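You operate a simulated robot arm through the tools that you are given. There is no shell and no other tool.

The job below is to be done with a simulated robot arm. You get a single attempt, and the scene is never put back.

Task
Take the small cake off the curve at the gate as a sample.
Fine: lower the gate, run the cake up to it, stop the belt first, then set it on the board and put the dome over it; the board stays where it is.

The check looks at the end state, three seconds after you hand in, the way a careful person would. Anything else that was tipped, shoved, dropped, spilled or broken makes it a failure.

Robot
A 7-joint arm with a two-finger parallel gripper, fixed in place. Base frame: the origin is on the floor under the middle of its stand, x ahead of it, y to its left, z up; the work surface is at about z = 890. Lengths are in mm, angles in rad, forces in N, time in s.
It reaches about 1479 mm from its shoulder. Its first joint turns from -2.897 to 2.897 rad. Payload 4.4 kg.
Tool frame: the origin (TCP) lies between the finger pads and is the grasp point; the fingertips stand 23 mm ahead of it; z points along the fingers, y is the line along which they close. Largest opening 94 mm; finger width 38, thickness 10; the body of the gripper, 54 by 96 mm, starts 39 mm behind the TCP.
Orientation is that of the tool frame in the base frame, as [roll, pitch, yaw] about the fixed x, y, z axes, in that order (R = Rz(yaw) Ry(pitch) Rx(roll)). With the fingers straight down and closing along the base's y, the tool's x points along the base's -x, its y along +y and its z along -z.

Tools
- The arm moves only by the tool send_rows. Its argument "steps" is a list of rows, each a list of 3 entries, a list of its own where there are three numbers: the turn, a rotation vector about the tool's x, y, z in rad, then the shift along the tool's x, y, z in mm, then the opening in per cent of the stroke, from 0 (shut) to 100 (fully open). In form: [[[wx, wy, wz], [dx, dy, dz], hand], ...]. A call has 1 to 20 rows; each row is the pose to reach, as a shift and turn from the pose commanded when the call began, along the tool's axes at that moment. Each row takes 0.2 s and may step no farther than 50 mm and 0.15 rad from the row before; otherwise, or with a gripper value out of range, the whole call is refused. A pose out of reach is approached as far as the arm can. The call stops where the force on the tool passes 50 N (or 10 N more than at its start, if that is more) or the arm is blocked; 0.2 s more then pass. Each finger travels about 72 mm/s and halts on what it meets, pressing with about 25 N; the grip force reading is that of the motor and also rises with nothing between the fingers. The clock runs only during rows and for 0.2 s after the last one: add rows that repeat a pose to give the fingers time. The reply holds the time, the measured pose of the TCP, the force on the tool along the base axes, the opening and the grip force, in the units named above and with some noise, with the torque about the TCP (base axes, N m) and any sound that the robot's microphone picked up, and new pictures: "views" is both (left out), scene, wrist or none.
- Cameras (640 x 400 px; columns grow to the right, rows downward): "scene" is fixed at [219.3, 651, 1639]; the picture's right is [-0.49, -0.87, 0.00], its down [-0.46, 0.25, -0.85] and it looks along [0.74, -0.42, -0.52] (base axes); focal length 376 px, centre (320, 200). "wrist" rides on the gripper at [86, 16, -75] in the tool frame; the picture's right is [-0.18, 0.98, 0.00], its down [-0.58, -0.11, -0.81] and it looks along [-0.79, -0.15, 0.59] (tool axes); focal length 243 px, centre (320, 200). There is no depth. A picture from a camera that has moved, and an enlarged one, comes with that camera's place and axes in the base frame and with its lens.
- close_up(camera, box): a new picture of the part [left, top, right, bottom] of that camera's present view, enlarged. It takes no simulated time.
- job_done(): hands the job in; it is judged then, once.

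Places have to be worked out from the pictures, the camera data and where the tool is seen. Open the gripper and draw the arm clear of the work before you hand the job in, unless the task says otherwise.

The tools are called after "Request:" by a JSON object that holds its "fn" and its "kwargs". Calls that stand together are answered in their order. send_rows: Moves the arm, as the interface text tells. Its arguments: {"type":"object","properties":{"steps":{"type":"array","items":{"type":"array"}},"views":{"type":"string","enum":["both","scene","wrist","none"]}},"required":["steps"]} The other tools are called the same way: close_up (camera, box) takes an enlarged picture of a part of a camera's view; job_done () hands the job in.

At the start:

```text
time_s: 0.0
tcp_pos: [670.3, 60.7, 1319.2]
ee_rot: [3.141, 0.0, 3.141]
ft_force: [0.0, -0.1, -0.2]
torque: [0.01, -0.02, 0.0]
grip_width: 94.0
gripper_force: 0.0
```

scene: 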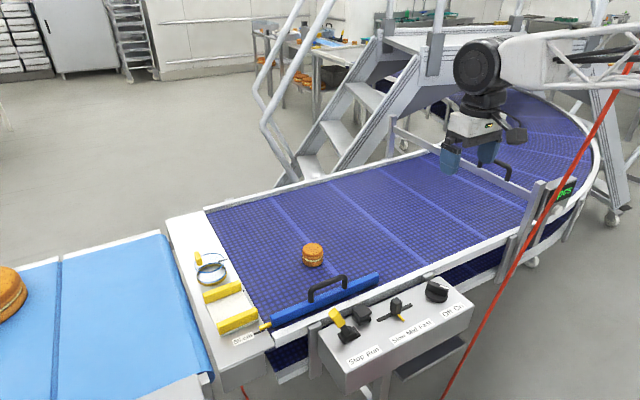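
wrist: 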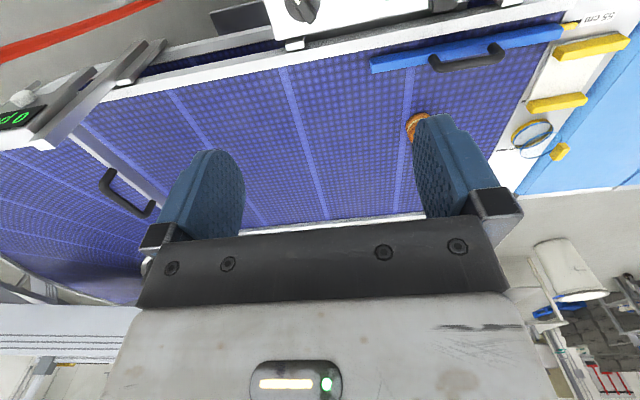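

I'll start by looking closely at the scene: the cake, the blue gate, the control box, the board and the dome.

Request:
{"fn": "close_up", "kwargs": {"camera": "scene", "box": [160, 220, 320, 360]}}

Request:
{"fn": "close_up", "kwargs": {"camera": "scene", "box": [310, 260, 490, 380]}}

Request:
{"fn": "close_up", "kwargs": {"camera": "scene", "box": [380, 80, 620, 300]}}

Request:
{"fn": "close_up", "kwargs": {"camera": "wrist", "box": [360, 0, 640, 200]}}

Request:
{"fn": "close_up", "kwargs": {"camera": "wrist", "box": [0, 0, 330, 250]}}

```text
2.86 times, centred on (240, 290) of scene
camera zoom: at [219.3, 651.0, 1639.0], right [-0.49, -0.87, 0.0], down [-0.46, 0.25, -0.85], along [0.74, -0.42, -0.52], focal length 1074 px, centre (549, -57)
```

zoom: 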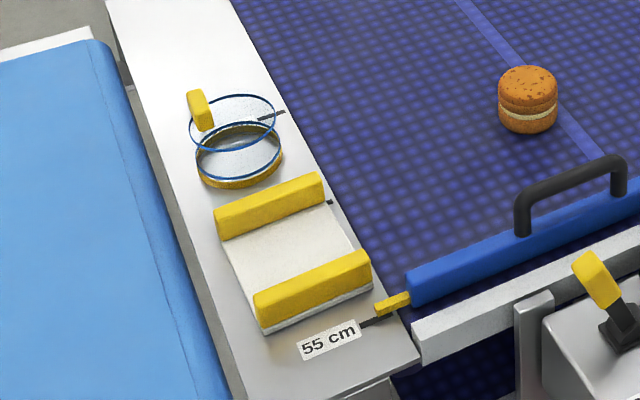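

```text
3.33 times, centred on (400, 320) of scene
camera zoom: at [219.3, 651.0, 1639.0], right [-0.49, -0.87, 0.0], down [-0.46, 0.25, -0.85], along [0.74, -0.42, -0.52], focal length 1253 px, centre (53, -200)
```

zoom: 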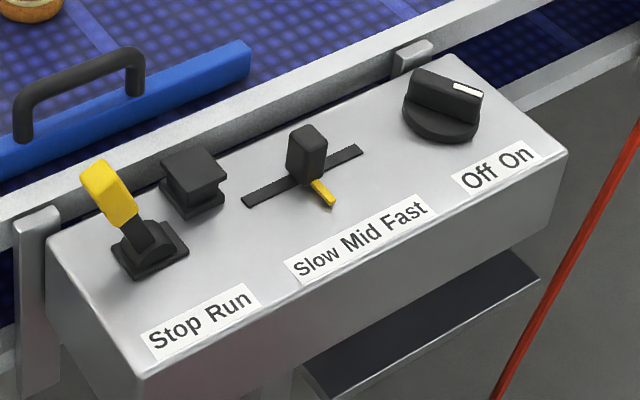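

```text
1.82 times, centred on (500, 190) of scene
camera zoom: at [219.3, 651.0, 1639.0], right [-0.49, -0.87, 0.0], down [-0.46, 0.25, -0.85], along [0.74, -0.42, -0.52], focal length 683 px, centre (-7, 218)
```

zoom: 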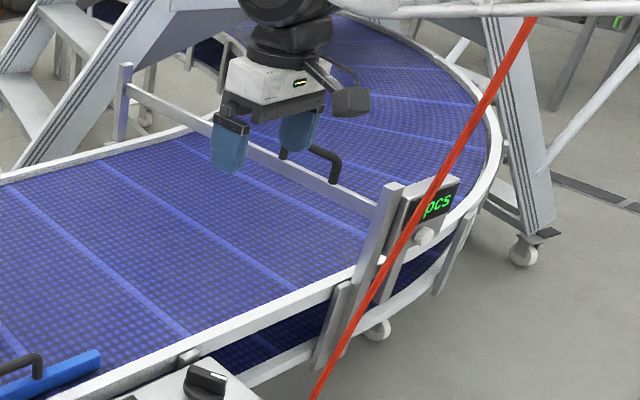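

```text
2.00 times, centred on (500, 100) of wrist
camera zoom: at [584.7, 75.8, 1393.4], right [0.18, 0.98, 0.0], down [0.58, -0.11, 0.81], along [0.79, -0.15, -0.59], focal length 485 px, centre (-40, 400)
```

zoom: 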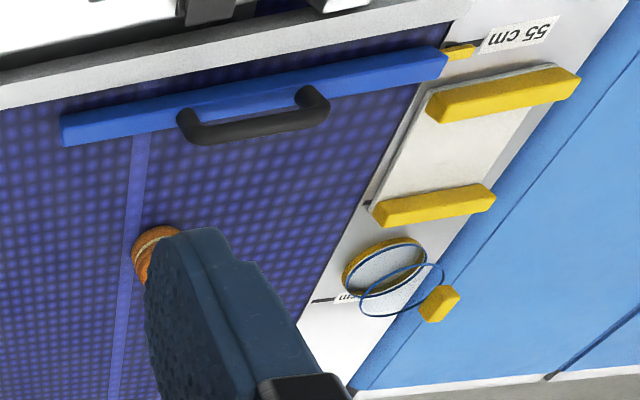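

```text
1.60 times, centred on (165, 125) of wrist
camera zoom: at [584.7, 75.8, 1393.4], right [0.18, 0.98, 0.0], down [0.58, -0.11, 0.81], along [0.79, -0.15, -0.59], focal length 388 px, centre (568, 320)
```

zoom: 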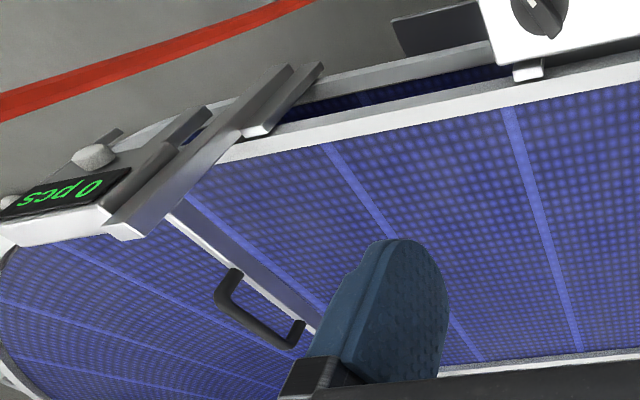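

The gate looks raised (a bar between two posts with a black handle, roughly y≈-450 and 125 mm above the belt). The lever leans to Stop, and the power pointer seems to be on On. I'll move the wrist camera nearer to look at the gate before touching anything.

Request:
{"fn": "send_rows", "kwargs": {"steps": [[[0, 0, 0.1], [-22, -29, 17], 100], [[0, 0, 0.2], [-45, -58, 35], 100], [[0, 0, 0.3], [-67, -87, 52], 100], [[0, 0, 0.4], [-90, -116, 70], 100], [[0, 0, 0.5], [-112, -145, 87], 100], [[0, 0, 0.6], [-135, -174, 105], 100], [[0, 0, 0.7], [-157, -203, 122], 100], [[0, 0, 0.8], [-180, -231, 139], 100], [[0, 0, 0.8], [-180, -231, 139], 100]]}}

```text
time_s: 2.0
tcp_pos: [850.8, -171.6, 1181.2]
ee_rot: [3.141, 0.0, 2.34]
ft_force: [-0.1, -0.3, 0.8]
torque: [-0.02, 0.01, 0.0]
grip_width: 93.8
gripper_force: 0.1
camera wrist: at [802.7, -97.6, 1253.6], right [0.83, 0.55, 0.0], down [0.33, -0.49, 0.81], along [0.44, -0.67, -0.59], focal length 243 px, centre (320, 200)
```

scene: 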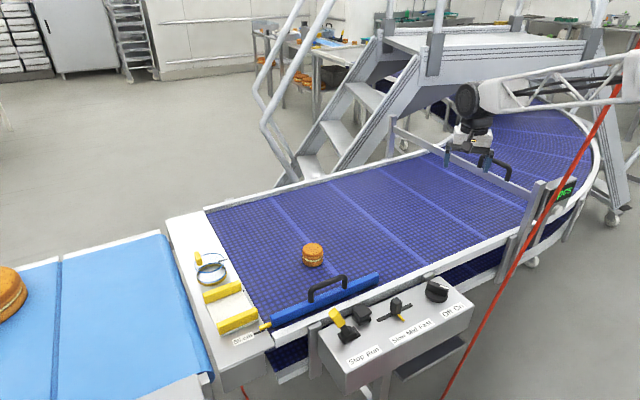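
wrist: 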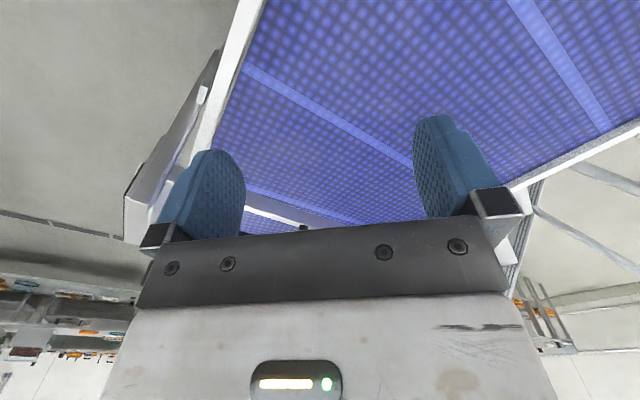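

The gripper body hides the gate from here. I'll rise and move nearer so the gate falls in the upper part of the wrist view.

Request:
{"fn": "send_rows", "kwargs": {"steps": [[[0, 0, 0], [-25, 3, -34], 100], [[0, 0, 0], [-51, 6, -68], 100], [[0, 0, 0], [-76, 10, -102], 100], [[0, 0, 0], [-102, 13, -136], 100], [[0, 0, 0], [-127, 16, -170], 100], [[0, 0, 0], [-127, 16, -170], 100]], "views": "wrist"}}

```text
time_s: 3.4
tcp_pos: [949.4, -252.2, 1351.8]
ee_rot: [-3.142, 0.001, 2.344]
ft_force: [-0.4, 0.3, -0.4]
torque: [-0.01, 0.01, -0.03]
grip_width: 93.9
gripper_force: 0.1
camera wrist: at [901.2, -179.5, 1424.7], right [0.83, 0.55, 0.0], down [0.33, -0.49, 0.81], along [0.45, -0.67, -0.59], focal length 243 px, centre (320, 200)
```

wrist: 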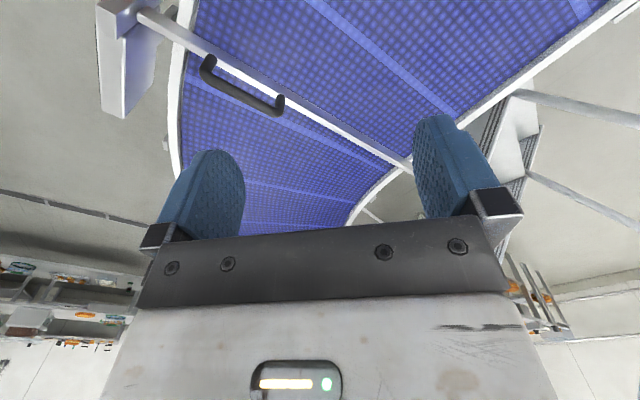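

Request:
{"fn": "close_up", "kwargs": {"camera": "wrist", "box": [80, 0, 320, 150]}}

Request:
{"fn": "close_up", "kwargs": {"camera": "wrist", "box": [270, 60, 430, 220]}}

Request:
{"fn": "close_up", "kwargs": {"camera": "scene", "box": [480, 140, 610, 300]}}

Request:
{"fn": "close_up", "kwargs": {"camera": "scene", "box": [370, 100, 550, 220]}}

```text
2.67 times, centred on (200, 75) of wrist
camera zoom: at [901.2, -179.5, 1424.7], right [0.83, 0.55, 0.0], down [0.33, -0.49, 0.81], along [0.45, -0.67, -0.59], focal length 647 px, centre (640, 533)
```

zoom: 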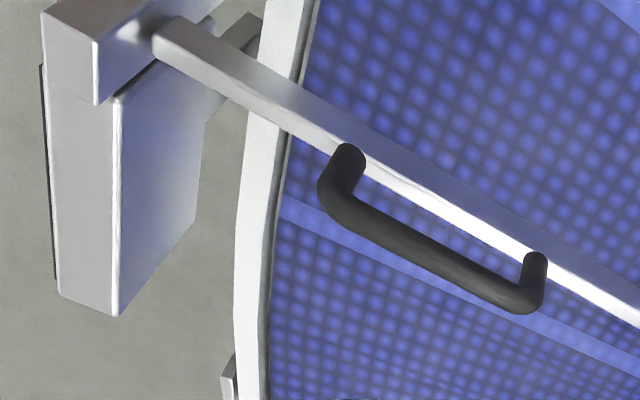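

```text
2.50 times, centred on (350, 140) of wrist
camera zoom: at [901.2, -179.5, 1424.7], right [0.83, 0.55, 0.0], down [0.33, -0.49, 0.81], along [0.45, -0.67, -0.59], focal length 606 px, centre (245, 350)
```

zoom: 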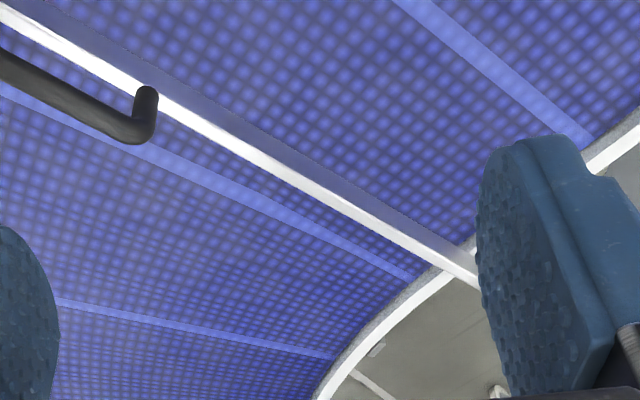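

```text
2.50 times, centred on (545, 220) of scene
camera zoom: at [219.3, 651.0, 1639.0], right [-0.49, -0.87, 0.0], down [-0.46, 0.25, -0.85], along [0.74, -0.42, -0.52], focal length 940 px, centre (-242, 150)
```

zoom: 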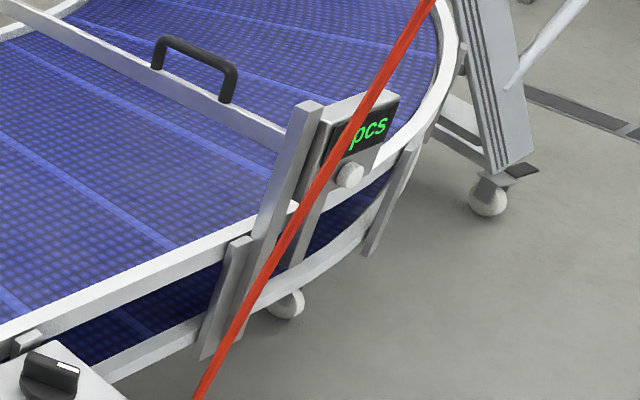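

```text
3.33 times, centred on (460, 160) of scene
camera zoom: at [219.3, 651.0, 1639.0], right [-0.49, -0.87, 0.0], down [-0.46, 0.25, -0.85], along [0.74, -0.42, -0.52], focal length 1253 px, centre (-147, 333)
```

zoom: 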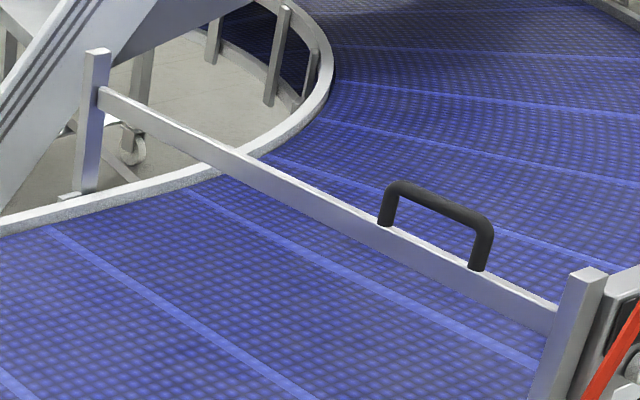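

The gate bar is up (bar about z 1022–1054, handle top about (916,-401,1101)). There is also a red line that may be a cable hanging near (640,-243); I need to know whether it's attached to the arm or in its way, so I'll look closer.

Request:
{"fn": "close_up", "kwargs": {"camera": "scene", "box": [440, 0, 640, 200]}}

Request:
{"fn": "close_up", "kwargs": {"camera": "scene", "box": [400, 200, 640, 400]}}

```text
2.00 times, centred on (540, 100) of scene
camera zoom: at [219.3, 651.0, 1639.0], right [-0.49, -0.87, 0.0], down [-0.46, 0.25, -0.85], along [0.74, -0.42, -0.52], focal length 752 px, centre (-120, 400)
```

zoom: 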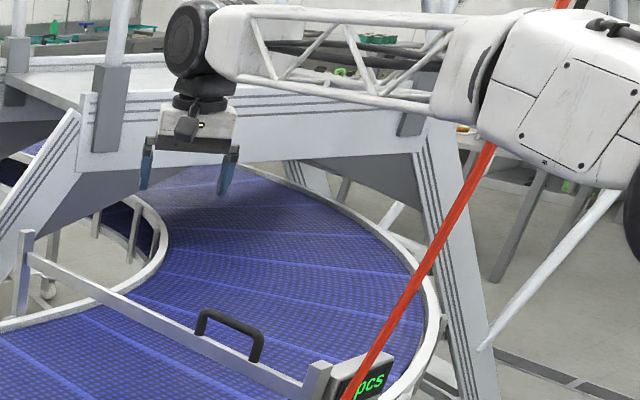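

```text
2.00 times, centred on (520, 300) of scene
camera zoom: at [219.3, 651.0, 1639.0], right [-0.49, -0.87, 0.0], down [-0.46, 0.25, -0.85], along [0.74, -0.42, -0.52], focal length 752 px, centre (-80, 0)
```

zoom: 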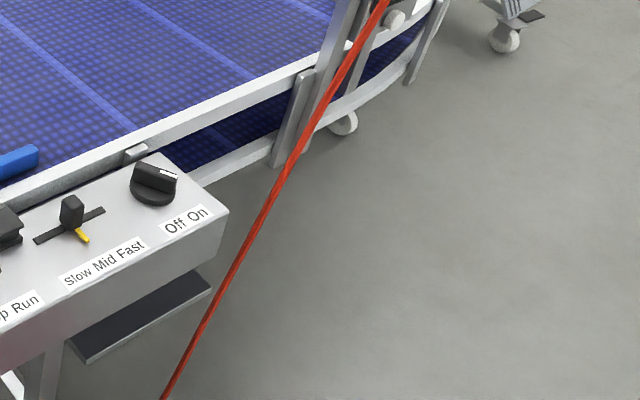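

The red line runs behind the arm and continues above it, so it is a real hanging cable. I put it at about (590..640,-255) for z 1150–1530, right beside the arm's path to the gate, so I'll have to reach the gate with the hand tilted and the arm kept to +y. First I'll go look at the controls, away from the cable.

Request:
{"fn": "send_rows", "kwargs": {"steps": [[[0, 0, -0.07], [47, 5, 8], 100], [[0, 0, -0.14], [94, 11, 17], 100], [[0, 0, -0.2], [142, 16, 25], 100], [[0, 0, -0.27], [189, 22, 34], 100], [[0, 0, -0.34], [236, 27, 42], 100], [[0, 0, -0.4], [284, 33, 51], 100], [[0, 0, -0.47], [331, 38, 60], 100], [[0, 0, -0.54], [378, 44, 68], 100], [[0, 0, -0.6], [425, 49, 77], 100], [[0, 0, -0.67], [473, 55, 85], 100], [[0, 0, -0.74], [520, 60, 94], 100], [[0, 0, -0.8], [567, 66, 102], 100], [[0, 0, -0.8], [567, 66, 102], 100]]}}

```text
time_s: 6.2
tcp_pos: [603.1, 200.4, 1247.6]
ee_rot: [-3.141, 0.001, -3.14]
ft_force: [1.1, 0.4, 0.0]
torque: [-0.01, 0.03, -0.02]
grip_width: 94.1
gripper_force: 0.0
camera wrist: at [516.6, 216.6, 1322.0], right [0.18, 0.98, 0.0], down [0.58, -0.11, 0.81], along [0.79, -0.15, -0.59], focal length 243 px, centre (320, 200)
```

scene: 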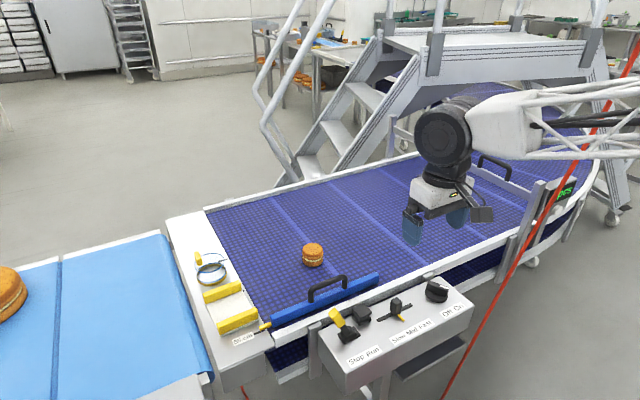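
wrist: 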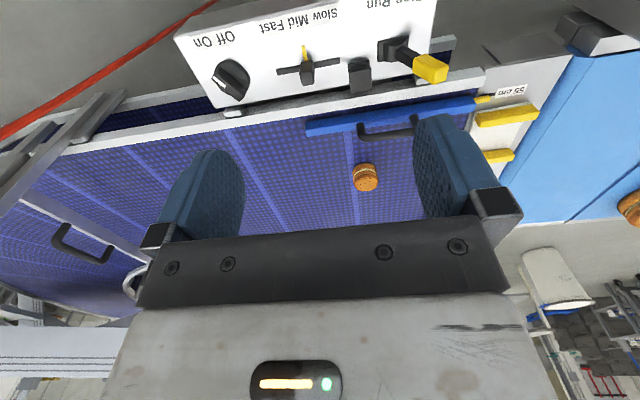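

Good view of the controls. I'll enlarge the box, the cable and the board area.

Request:
{"fn": "close_up", "kwargs": {"camera": "wrist", "box": [170, 0, 490, 130]}}

Request:
{"fn": "close_up", "kwargs": {"camera": "wrist", "box": [0, 0, 240, 150]}}

Request:
{"fn": "close_up", "kwargs": {"camera": "wrist", "box": [340, 60, 560, 220]}}

Request:
{"fn": "close_up", "kwargs": {"camera": "scene", "box": [180, 240, 300, 350]}}

Request:
{"fn": "close_up", "kwargs": {"camera": "scene", "box": [440, 30, 640, 230]}}

```text
2.00 times, centred on (330, 65) of wrist
camera zoom: at [516.6, 216.6, 1322.0], right [0.18, 0.98, 0.0], down [0.58, -0.11, 0.81], along [0.79, -0.15, -0.59], focal length 485 px, centre (300, 470)
```

zoom: 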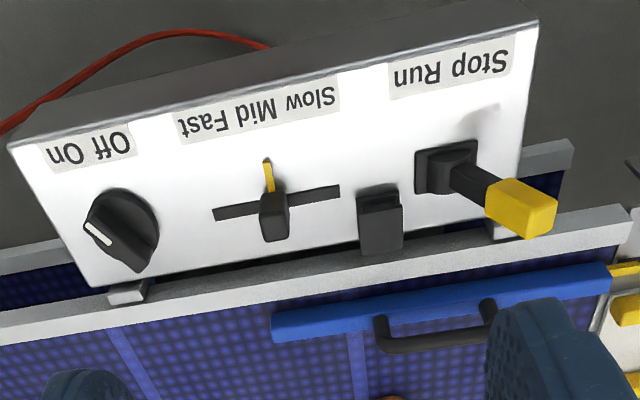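

```text
2.67 times, centred on (120, 75) of wrist
camera zoom: at [516.6, 216.6, 1322.0], right [0.18, 0.98, 0.0], down [0.58, -0.11, 0.81], along [0.79, -0.15, -0.59], focal length 647 px, centre (853, 533)
```

zoom: 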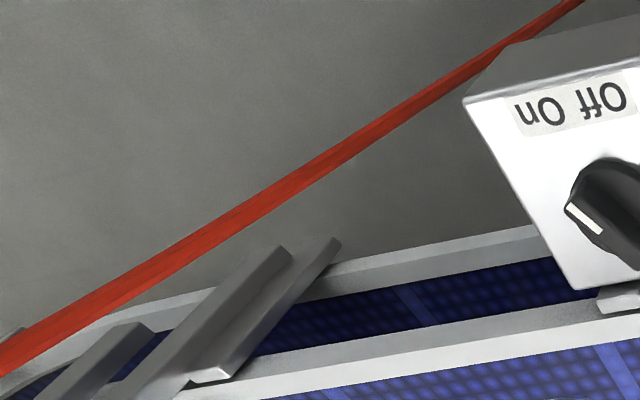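

```text
2.50 times, centred on (450, 140) of wrist
camera zoom: at [516.6, 216.6, 1322.0], right [0.18, 0.98, 0.0], down [0.58, -0.11, 0.81], along [0.79, -0.15, -0.59], focal length 606 px, centre (-5, 350)
```

zoom: 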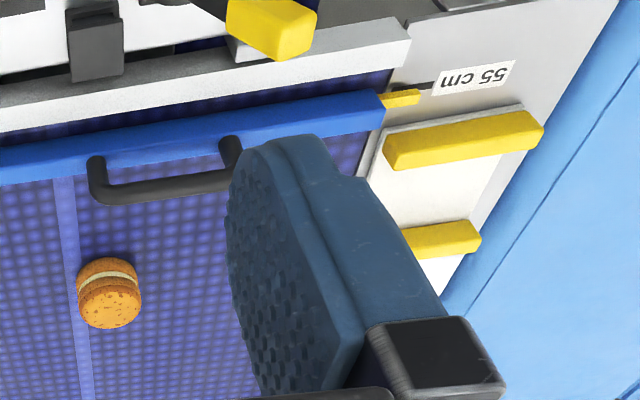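

```text
3.64 times, centred on (240, 295) of scene
camera zoom: at [219.3, 651.0, 1639.0], right [-0.49, -0.87, 0.0], down [-0.46, 0.25, -0.85], along [0.74, -0.42, -0.52], focal length 1367 px, centre (611, -146)
```

zoom: 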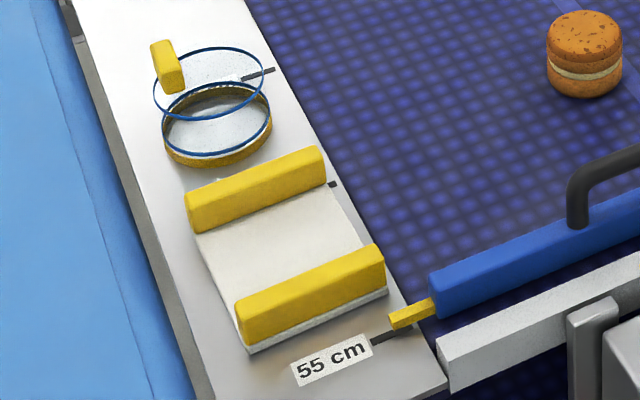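

```text
2.00 times, centred on (540, 130) of scene
camera zoom: at [219.3, 651.0, 1639.0], right [-0.49, -0.87, 0.0], down [-0.46, 0.25, -0.85], along [0.74, -0.42, -0.52], focal length 752 px, centre (-120, 340)
```

zoom: 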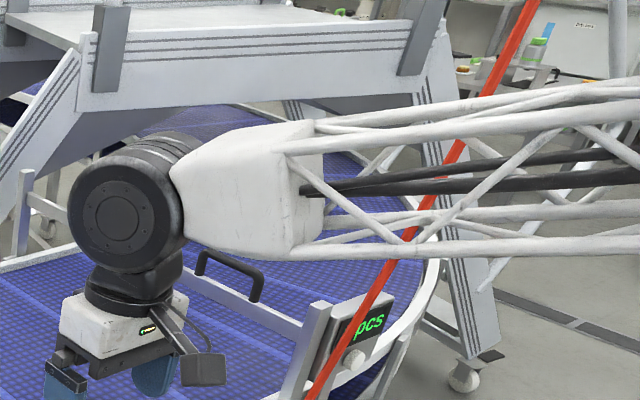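

The lever leans to Stop (+y), the speed is at Mid, the power pointer is at On, and the cake is about 62 mm across. The cable is confirmed near (600–640,-250…-300). Now I'll move over the board and dome for a clear look at them.

Request:
{"fn": "send_rows", "kwargs": {"steps": [[[0, 0, 0], [-30, 33, 0], 100], [[0, 0, 0], [-60, 66, 0], 100], [[0, 0, 0], [-90, 99, 0], 100], [[0, 0, 0], [-120, 132, 0], 100], [[0, 0, 0], [-150, 165, 0], 100], [[0, 0, 0], [-180, 198, 0], 100], [[0, 0, 0], [-210, 231, 0], 100], [[0, 0, 0], [-240, 264, 0], 100], [[0, 0, 0], [-270, 297, 0], 100], [[0, 0, 0], [-297, 330, 0], 100], [[0, 0, 0], [-297, 330, 0], 100]]}}

```text
time_s: 8.6
tcp_pos: [900.5, 533.0, 1246.8]
ee_rot: [3.141, 0.001, 3.141]
ft_force: [-0.5, 0.5, -0.5]
torque: [0.01, 0.02, 0.01]
grip_width: 93.9
gripper_force: 0.1
camera wrist: at [815.4, 549.5, 1321.3], right [0.18, 0.98, 0.0], down [0.58, -0.11, 0.81], along [0.79, -0.15, -0.59], focal length 243 px, centre (320, 200)
```

scene: 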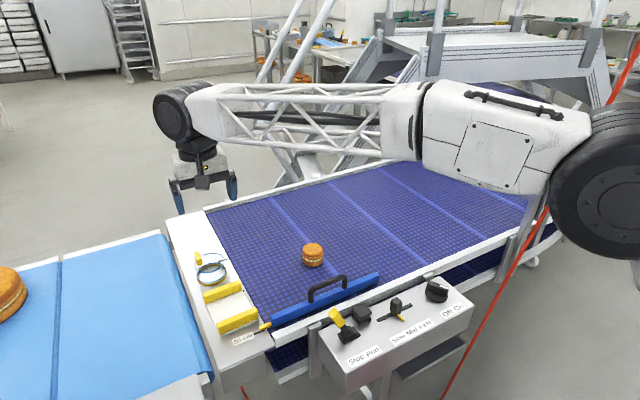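
wrist: 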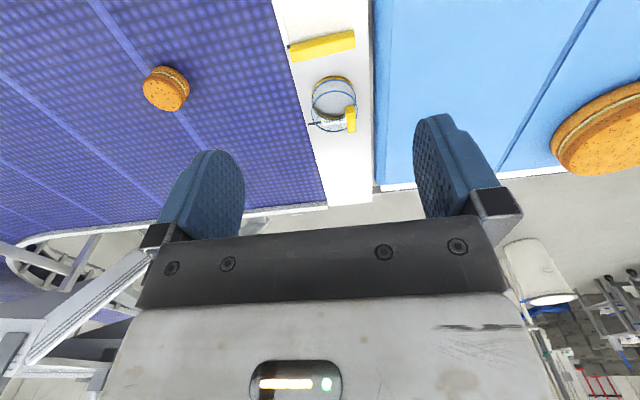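

Request:
{"fn": "close_up", "kwargs": {"camera": "wrist", "box": [270, 0, 390, 150]}}

Request:
{"fn": "close_up", "kwargs": {"camera": "wrist", "box": [290, 60, 370, 145]}}

```text
2.67 times, centred on (330, 75) of wrist
camera zoom: at [815.4, 549.5, 1321.3], right [0.18, 0.98, 0.0], down [0.58, -0.11, 0.81], along [0.79, -0.15, -0.59], focal length 647 px, centre (293, 533)
```

zoom: 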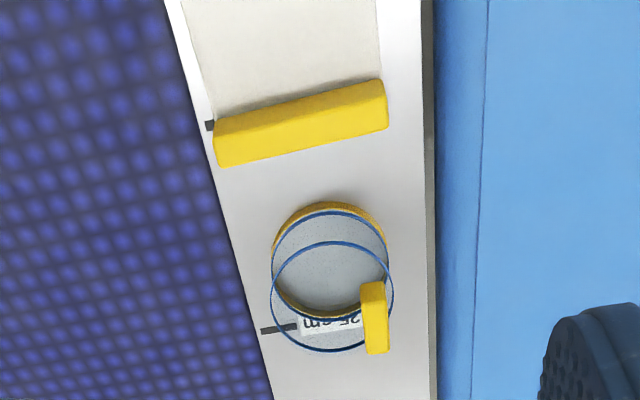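

```text
4.71 times, centred on (330, 102) of wrist
camera zoom: at [815.4, 549.5, 1321.3], right [0.18, 0.98, 0.0], down [0.58, -0.11, 0.81], along [0.79, -0.15, -0.59], focal length 1142 px, centre (273, 659)
```

zoom: 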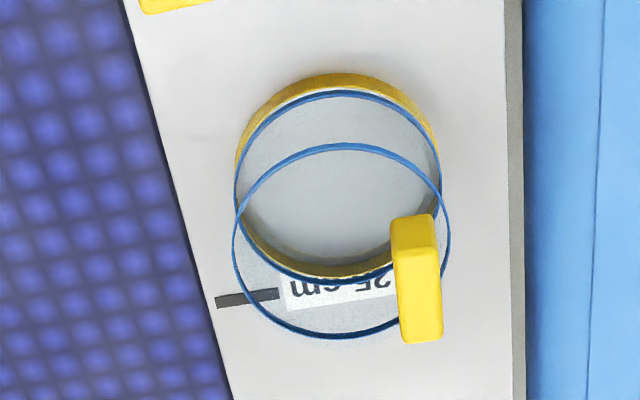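

Request:
{"fn": "close_up", "kwargs": {"camera": "scene", "box": [185, 245, 235, 290]}}

Request:
{"fn": "close_up", "kwargs": {"camera": "scene", "box": [195, 275, 275, 350]}}

```text
8.89 times, centred on (210, 268) of scene
camera zoom: at [219.3, 651.0, 1639.0], right [-0.49, -0.87, 0.0], down [-0.46, 0.25, -0.85], along [0.74, -0.42, -0.52], focal length 3341 px, centre (1298, -400)
```

zoom: 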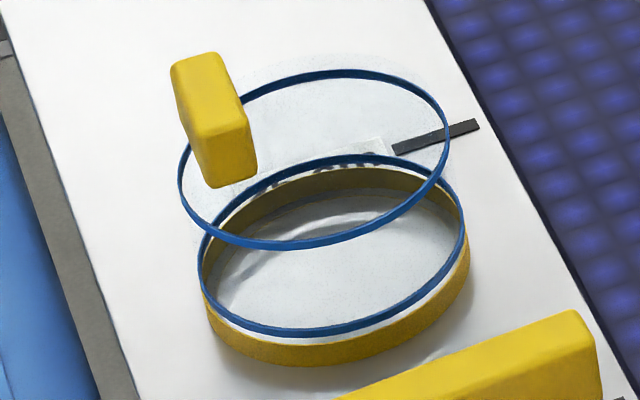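

```text
5.33 times, centred on (235, 312) of scene
camera zoom: at [219.3, 651.0, 1639.0], right [-0.49, -0.87, 0.0], down [-0.46, 0.25, -0.85], along [0.74, -0.42, -0.52], focal length 2005 px, centre (773, -400)
```

zoom: 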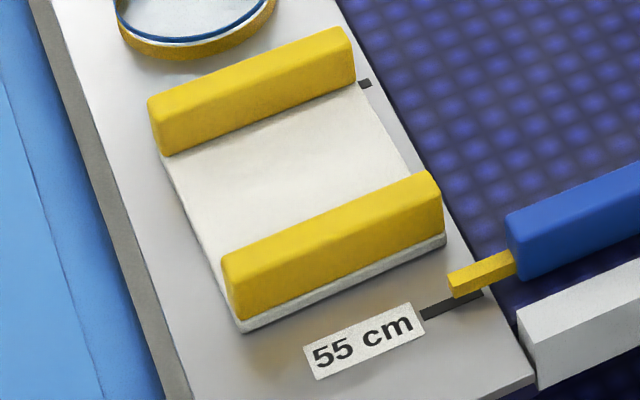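

The layout is clear. The dome centre is about (1066,530), its top z≈944, with a yellow handle block at (1080,555) from z 944 to 970. The board has rails along y with an inner gap of about x 868–961. Now I'll go toward the gate with the hand tilted about 60° so the fingers point to -y and the forearm stays clear of the red cable.

Request:
{"fn": "send_rows", "kwargs": {"steps": [[[0, 0, 0], [-3, -48.8, -2.4], 100], [[0, 0, 0], [-6, -97.6, -4.7], 100], [[0, 0, 0], [-9, -146, -7], 100], [[0, 0, 0], [-12, -195, -9.4], 100], [[0.105, 0, 0], [-14, -244, -12], 100], [[0.21, 0, 0], [-17, -293, -14], 100], [[0.315, 0, 0], [-20, -342, -16.5], 100], [[0.42, 0, 0], [-23, -390, -19], 100], [[0.525, 0, 0], [-26, -439, -21], 100], [[0.63, 0, 0], [-29, -488, -23.6], 100], [[0.735, 0, 0], [-32, -537, -26], 90], [[0.84, 0, 0], [-35, -586, -28], 80], [[0.945, 0, 0], [-38, -634, -31], 70], [[1.05, 0, 0], [-40, -683, -33], 60], [[1.05, 0, 0], [-40, -683, -33], 50], [[1.05, 0, 0], [-40, -683, -33], 50]]}}

```text
time_s: 12.0
tcp_pos: [939.0, -150.3, 1280.5]
ee_rot: [-2.091, 0.0, 3.141]
ft_force: [-0.3, 0.3, -0.3]
torque: [0.01, -0.01, -0.03]
grip_width: 46.9
gripper_force: 0.0
camera wrist: at [853.0, -77.2, 1303.5], right [0.18, 0.49, -0.85], down [0.58, 0.65, 0.5], along [0.79, -0.59, -0.17], focal length 243 px, centre (320, 200)
```

scene: 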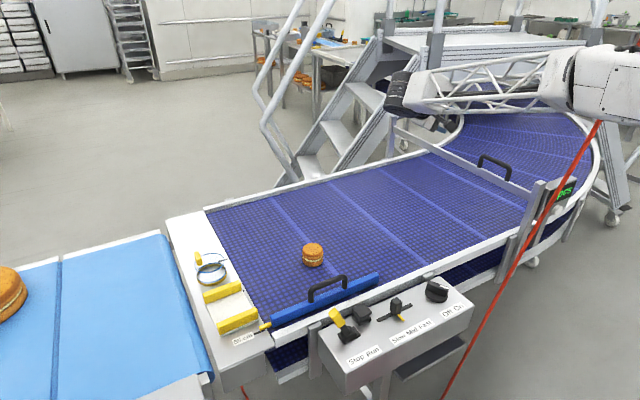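
wrist: 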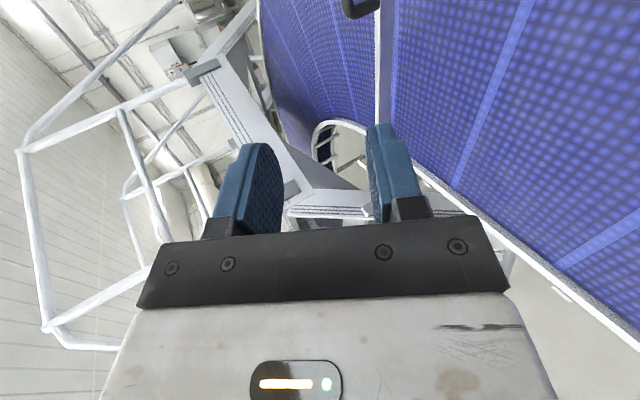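

The arm is clear of the cable in this pose. I'll approach to about 130 mm from the handle along the tilted direction and look again.

Request:
{"fn": "send_rows", "kwargs": {"steps": [[[0, 0, 0], [0, 9.3, 45], 50], [[0, 0, 0], [0, 18.5, 90], 50], [[0, 0, 0], [0, 27.8, 135], 50], [[0, 0, 0], [-1, 37.1, 180.4], 50], [[0, 0, 0], [-1, 37.1, 180.4], 50]]}}

Request:
{"fn": "close_up", "kwargs": {"camera": "wrist", "box": [200, 0, 440, 150]}}

Request:
{"fn": "close_up", "kwargs": {"camera": "scene", "box": [370, 40, 640, 220]}}

```text
time_s: 13.2
tcp_pos: [943.1, -293.3, 1160.0]
ee_rot: [-2.092, 0.0, 3.141]
ft_force: [0.1, -0.9, -0.3]
torque: [-0.02, 0.04, 0.01]
grip_width: 47.0
gripper_force: 0.1
camera wrist: at [857.5, -219.8, 1182.0], right [0.18, 0.49, -0.85], down [0.58, 0.65, 0.5], along [0.79, -0.59, -0.17], focal length 243 px, centre (320, 200)
```

scene: 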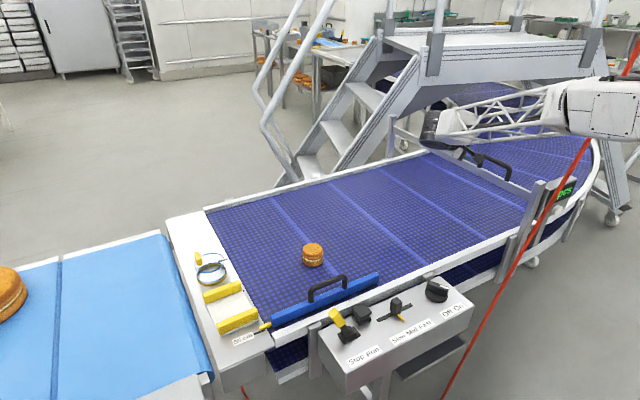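
wrist: 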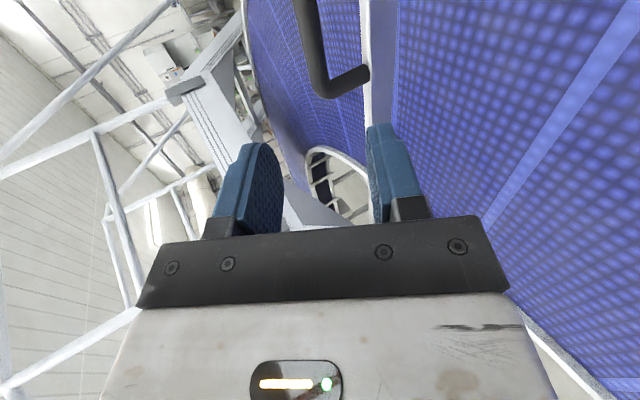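

```text
2.67 times, centred on (320, 75) of wrist
camera zoom: at [857.5, -219.8, 1182.0], right [0.18, 0.49, -0.85], down [0.58, 0.65, 0.5], along [0.79, -0.59, -0.17], focal length 647 px, centre (320, 533)
```

zoom: 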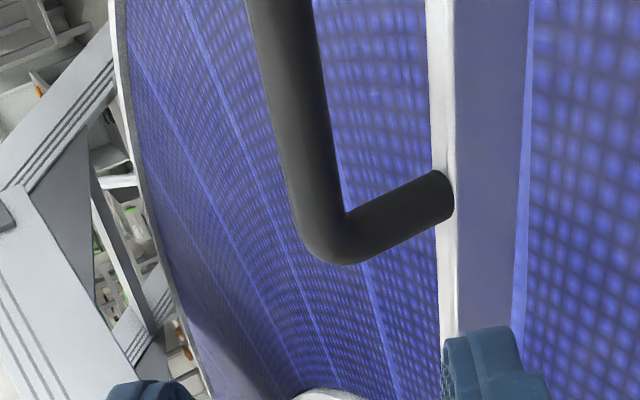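

```text
2.22 times, centred on (505, 130) of scene
camera zoom: at [219.3, 651.0, 1639.0], right [-0.49, -0.87, 0.0], down [-0.46, 0.25, -0.85], along [0.74, -0.42, -0.52], focal length 835 px, centre (-91, 356)
```

zoom: 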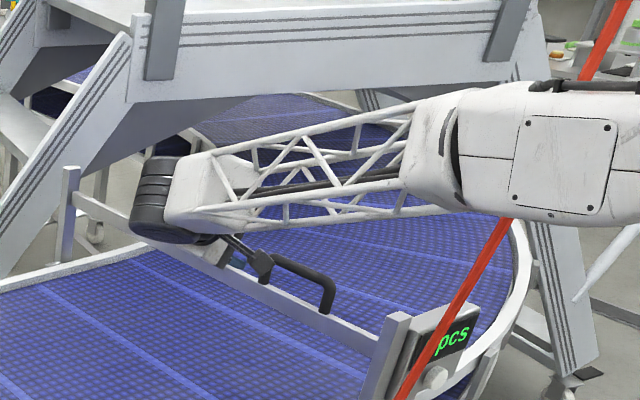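

Triangulating gives the handle tube (16 mm thick) at y≈-405, z≈1094, with its far bend at x≈973 and the bar top at z≈1052. I'll narrow the opening and advance 90 of the 130 mm along the tool axis, then check.

Request:
{"fn": "send_rows", "kwargs": {"steps": [[[0, 0, 0], [1, 0, 0], 36], [[0, 0, 0], [3, 0, 45], 36], [[0, 0, 0], [3, 0, 90], 36], [[0, 0, 0], [3, 0, 90], 36], [[0, 0, 0], [3, 0, 90], 36]]}}

Request:
{"fn": "close_up", "kwargs": {"camera": "wrist", "box": [200, 0, 440, 240]}}

Request:
{"fn": "close_up", "kwargs": {"camera": "scene", "box": [400, 80, 640, 220]}}

```text
time_s: 14.4
tcp_pos: [940.0, -369.5, 1117.8]
ee_rot: [-2.09, 0.0, 3.14]
ft_force: [0.0, 0.3, 0.1]
torque: [-0.01, 0.02, -0.01]
grip_width: 33.9
gripper_force: 0.0
camera wrist: at [854.1, -296.9, 1141.3], right [0.18, 0.49, -0.85], down [0.58, 0.65, 0.5], along [0.79, -0.59, -0.17], focal length 243 px, centre (320, 200)
```

scene: 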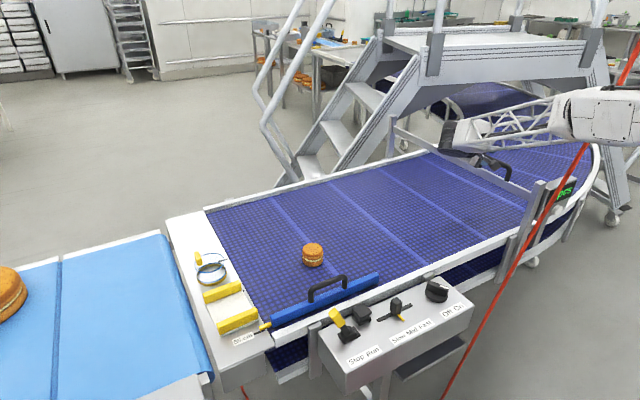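
wrist: 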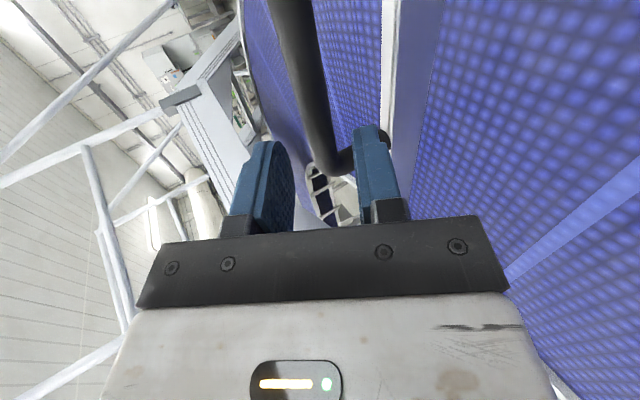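

```text
1.67 times, centred on (320, 120) of wrist
camera zoom: at [854.1, -296.9, 1141.3], right [0.18, 0.49, -0.85], down [0.58, 0.65, 0.5], along [0.79, -0.59, -0.17], focal length 404 px, centre (320, 333)
```

zoom: 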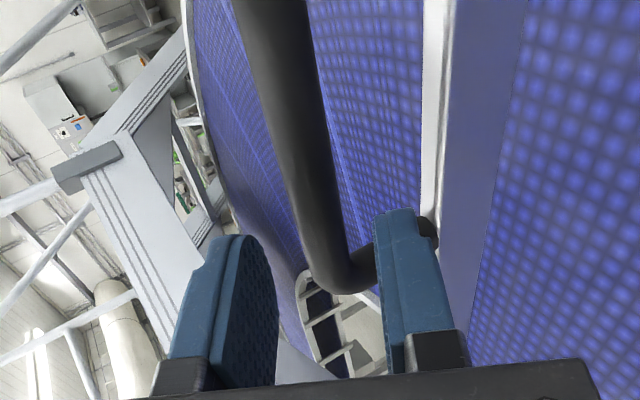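

```text
2.67 times, centred on (520, 150) of scene
camera zoom: at [219.3, 651.0, 1639.0], right [-0.49, -0.87, 0.0], down [-0.46, 0.25, -0.85], along [0.74, -0.42, -0.52], focal length 1002 px, centre (-213, 333)
```

zoom: 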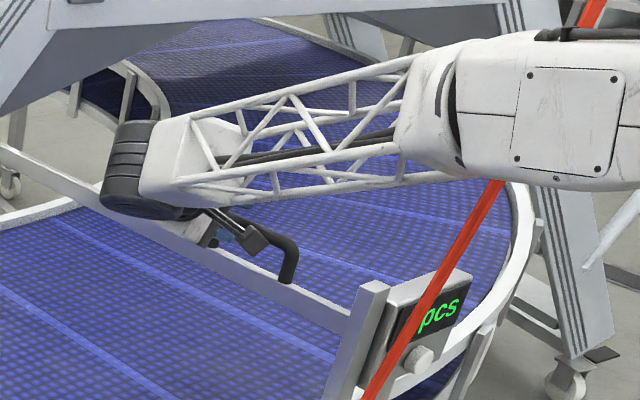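

The handle lies between the fingers, about 4 mm toward the upper finger. I'll shift by that, advance the last 42 mm and close on it.

Request:
{"fn": "send_rows", "kwargs": {"steps": [[[0, 0, 0], [0, -3.5, 10], 36], [[0, 0, 0], [0, -3.5, 28], 36], [[0, 0, 0], [0, -3.5, 42], 36], [[0, 0, 0], [0, -3.5, 42], 36]]}}

Request:
{"fn": "close_up", "kwargs": {"camera": "wrist", "box": [200, 0, 440, 240]}}

Request:
{"fn": "close_up", "kwargs": {"camera": "scene", "box": [400, 80, 640, 220]}}

```text
time_s: 15.4
tcp_pos: [940.0, -408.0, 1099.1]
ee_rot: [-2.093, -0.001, -3.141]
ft_force: [0.2, -0.3, 1.3]
torque: [0.02, -0.01, -0.02]
grip_width: 34.0
gripper_force: 0.0
camera wrist: at [854.3, -336.1, 1121.8], right [0.18, 0.49, -0.85], down [0.58, 0.65, 0.5], along [0.79, -0.59, -0.17], focal length 243 px, centre (320, 200)
```

scene: 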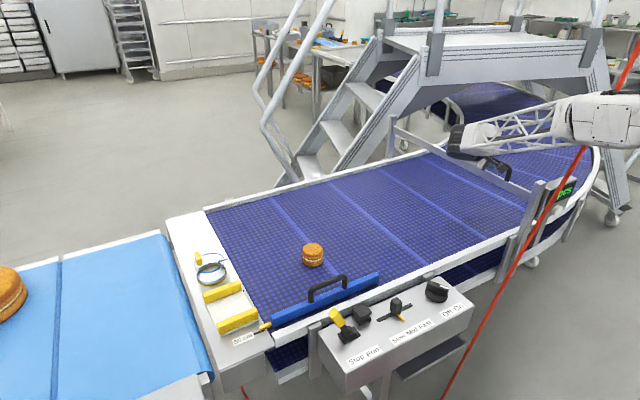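
wrist: 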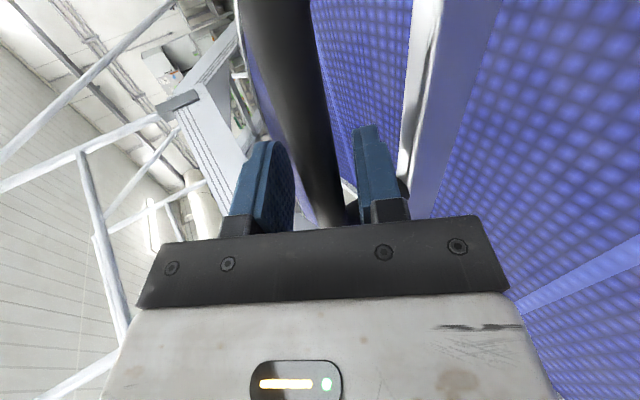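

```text
1.67 times, centred on (320, 120) of wrist
camera zoom: at [854.3, -336.1, 1121.8], right [0.18, 0.49, -0.85], down [0.58, 0.65, 0.5], along [0.79, -0.59, -0.17], focal length 404 px, centre (320, 333)
```

zoom: 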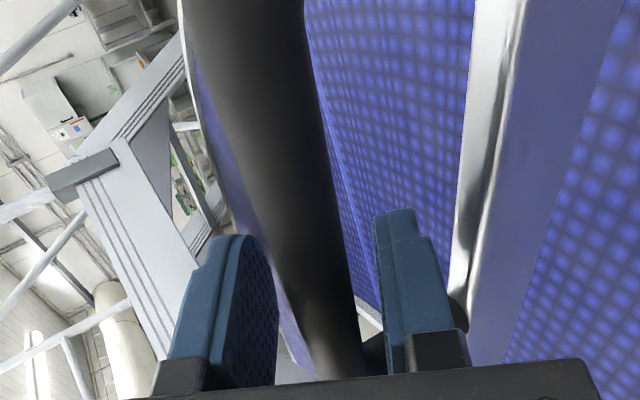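

```text
2.67 times, centred on (520, 150) of scene
camera zoom: at [219.3, 651.0, 1639.0], right [-0.49, -0.87, 0.0], down [-0.46, 0.25, -0.85], along [0.74, -0.42, -0.52], focal length 1002 px, centre (-213, 333)
```

zoom: 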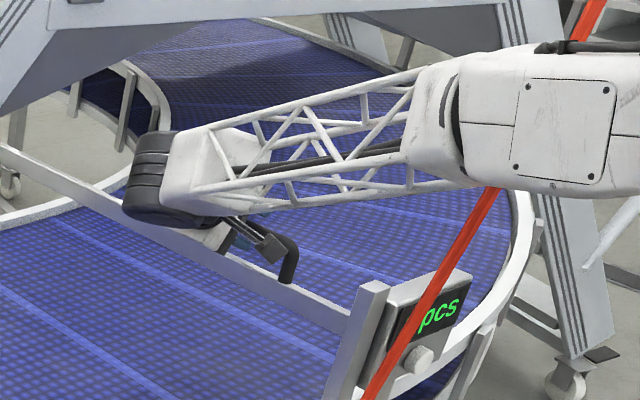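

The handle is between the fingers with no contact force. I'm closing on it now.

Request:
{"fn": "send_rows", "kwargs": {"steps": [[[0, 0, 0], [0, 0, 0], 10], [[0, 0, 0], [0, 0, 0], 0], [[0, 0, 0], [0, 0, 0], 0]], "views": "wrist"}}

```text
time_s: 16.2
tcp_pos: [940.5, -407.7, 1095.8]
ee_rot: [-2.094, -0.004, -3.139]
ft_force: [-5.8, 31.9, -31.5]
torque: [-0.31, 1.0, 1.21]
grip_width: 15.8
gripper_force: 44.8
camera wrist: at [854.4, -334.8, 1119.0], right [0.18, 0.49, -0.85], down [0.58, 0.65, 0.49], along [0.79, -0.59, -0.17], focal length 243 px, centre (320, 200)
```

wrist: 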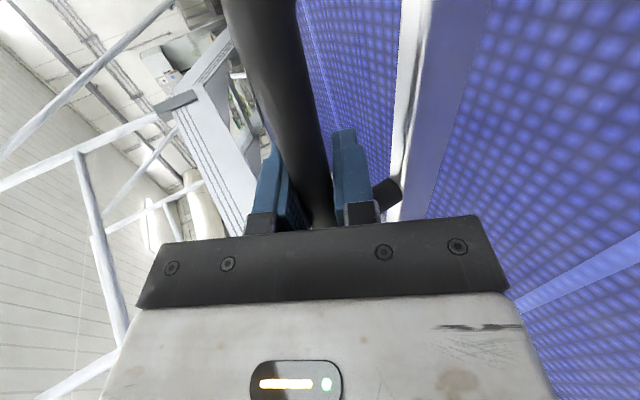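

The grip holds at 15.8 mm, with about 43 N of misalignment along the closing axis. I'll relieve that by shifting about 3.4 mm along tool y, then ease 10 mm down to feel the gate.

Request:
{"fn": "send_rows", "kwargs": {"steps": [[[0, 0, 0], [0, 1.7, 0.1], 0], [[0, 0, 0], [0, 3.4, 0.2], 0], [[0, 0, 0], [0, 3.4, 0.2], 0], [[0, 0, 0], [0, 7.7, 2.7], 0], [[0, 0, 0], [0, 12.1, 5.2], 0]], "views": "scene"}}

```text
time_s: 17.4
tcp_pos: [937.4, -406.6, 1085.1]
ee_rot: [-2.092, 0.002, -3.14]
ft_force: [27.1, -23.3, 3.3]
torque: [0.14, 1.52, 0.88]
grip_width: 15.9
gripper_force: 45.1
```

scene: 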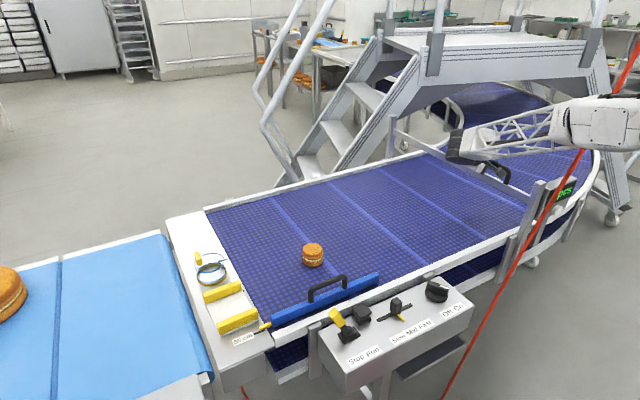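

The gate follows the hand down (z 1085), with some side load from tracking error. I'll correct x and y slightly and keep lowering.

Request:
{"fn": "send_rows", "kwargs": {"steps": [[[0, 0, 0], [-2, -0.8, 1.3], 0], [[0, 0, 0], [-2, 6.1, 5.3], 0], [[0, 0, 0], [-2, 13.1, 9.3], 0], [[0, 0, 0], [-2, 20, 13.2], 0], [[0, 0, 0], [-2, 27, 17.2], 0], [[0, 0, 0], [-2, 33.9, 21.2], 0], [[0, 0, 0], [-2, 33.9, 21.2], 0]], "views": "scene"}}

```text
time_s: 19.0
tcp_pos: [941.1, -406.3, 1042.3]
ee_rot: [-2.093, -0.002, -3.141]
ft_force: [-30.1, -0.7, -0.7]
torque: [0.03, 1.22, 1.28]
grip_width: 15.8
gripper_force: 44.4
```

scene: 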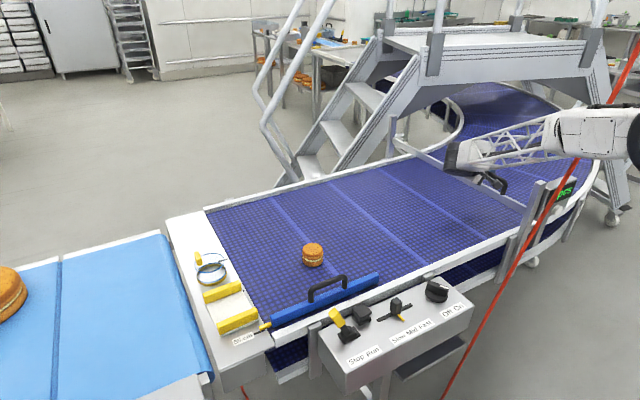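

The gate is down about 53 mm so far. Continuing.

Request:
{"fn": "send_rows", "kwargs": {"steps": [[[0, 0, 0], [1, 6.9, 4], 0], [[0, 0, 0], [1, 13.9, 8], 0], [[0, 0, 0], [1, 20.8, 11.9], 0], [[0, 0, 0], [1, 27.8, 15.9], 0], [[0, 0, 0], [1, 34.7, 19.9], 0], [[0, 0, 0], [1, 41.6, 23.9], 0], [[0, 0, 0], [1, 41.6, 23.9], 0]], "views": "both"}}

```text
time_s: 20.6
tcp_pos: [939.7, -405.9, 996.1]
ee_rot: [-2.091, -0.001, -3.141]
ft_force: [26.4, -23.2, 2.3]
torque: [0.14, 1.54, 0.88]
grip_width: 15.7
gripper_force: 45.2
camera wrist: at [853.9, -334.2, 1018.6], right [0.18, 0.49, -0.85], down [0.58, 0.65, 0.5], along [0.79, -0.59, -0.16], focal length 243 px, centre (320, 200)
```

scene: 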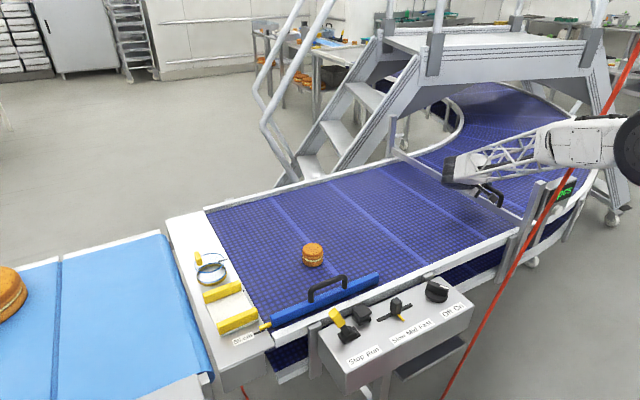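
wrist: 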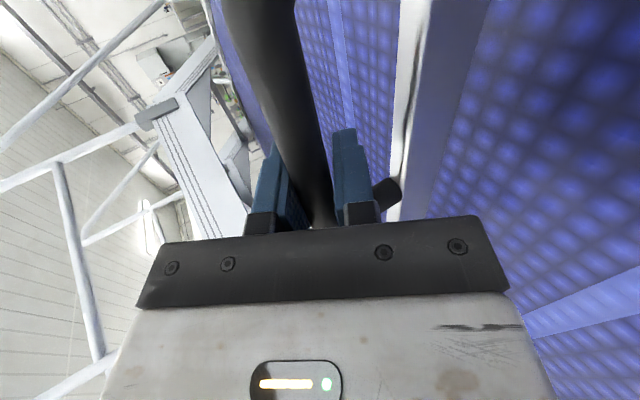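

Request:
{"fn": "close_up", "kwargs": {"camera": "scene", "box": [420, 40, 640, 230]}}

```text
2.11 times, centred on (530, 135) of scene
camera zoom: at [219.3, 651.0, 1639.0], right [-0.49, -0.87, 0.0], down [-0.46, 0.25, -0.85], along [0.74, -0.42, -0.52], focal length 791 px, centre (-122, 337)
```

zoom: 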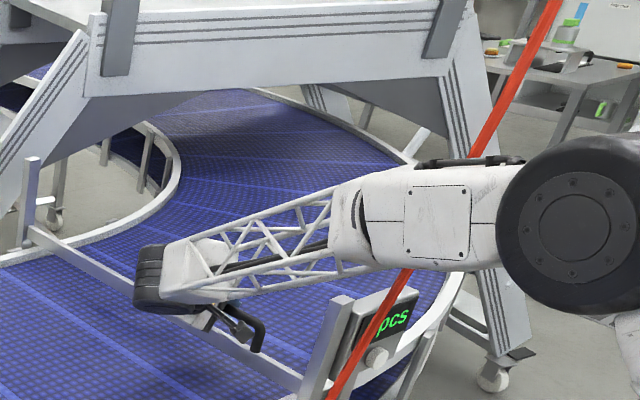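

The cable hangs straight behind the arm, untouched. I'll lower the gate further until it meets its stop.

Request:
{"fn": "send_rows", "kwargs": {"steps": [[[0, 0, 0], [-1.5, -0.5, 1], 0], [[0, 0, 0], [-1.5, 4.7, 4], 0], [[0, 0, 0], [-1.5, 9.9, 7], 0], [[0, 0, 0], [-1.5, 15.1, 10], 0], [[0, 0, 0], [-1.5, 15.1, 10], 0]], "views": "both"}}

Request:
{"fn": "close_up", "kwargs": {"camera": "scene", "box": [420, 120, 620, 300]}}

```text
time_s: 21.8
tcp_pos: [941.2, -407.7, 976.4]
ee_rot: [-2.094, -0.003, -3.141]
ft_force: [-27.1, 22.5, -2.3]
torque: [-0.08, 1.4, 1.02]
grip_width: 15.7
gripper_force: 44.8
camera wrist: at [854.8, -334.6, 998.6], right [0.18, 0.49, -0.85], down [0.58, 0.65, 0.5], along [0.79, -0.59, -0.17], focal length 243 px, centre (320, 200)
```

scene: 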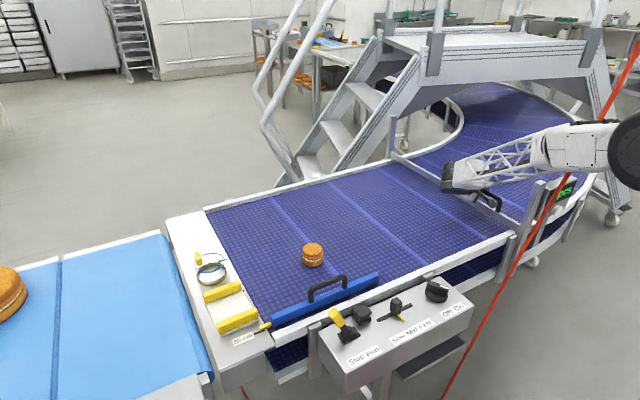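
wrist: 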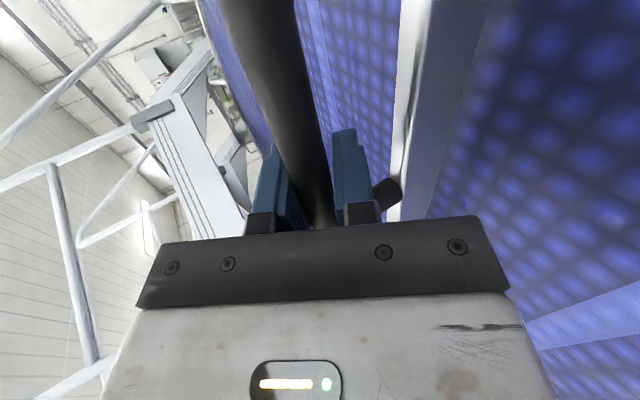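

```text
2.22 times, centred on (520, 210) of scene
camera zoom: at [219.3, 651.0, 1639.0], right [-0.49, -0.87, 0.0], down [-0.46, 0.25, -0.85], along [0.74, -0.42, -0.52], focal length 835 px, centre (-124, 178)
```

zoom: 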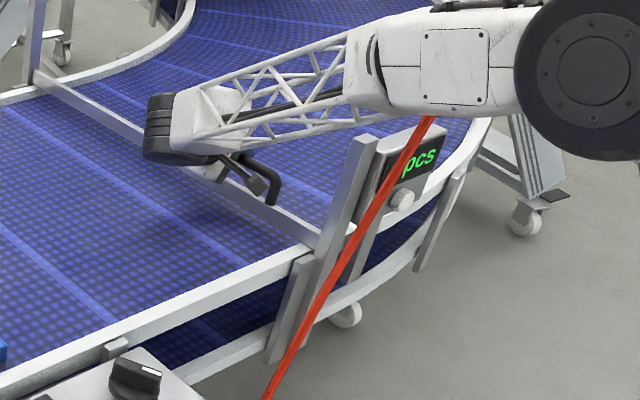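

About 120 mm lowered now; bar bottom should be near the belt. I'll creep down a few millimetres at a time until an upward reaction shows the stop.

Request:
{"fn": "send_rows", "kwargs": {"steps": [[[0, 0, 0], [1, 0.5, -0.8], 0], [[0, 0, 0], [1, 3.1, 0.7], 0], [[0, 0, 0], [1, 5.7, 2.2], 0], [[0, 0, 0], [1, 8.3, 3.7], 0], [[0, 0, 0], [1, 8.3, 3.7], 0]], "views": "none"}}

```text
time_s: 22.8
tcp_pos: [939.9, -407.5, 974.6]
ee_rot: [-2.088, 0.006, -3.14]
ft_force: [-0.6, -4.9, 2.6]
torque: [0.04, 1.65, 0.8]
grip_width: 16.0
gripper_force: 44.8
stopped in row 5: the force on the tool passed its limit at 54 N (the readings are from after the stop); the commanded pose is now the measured one
```

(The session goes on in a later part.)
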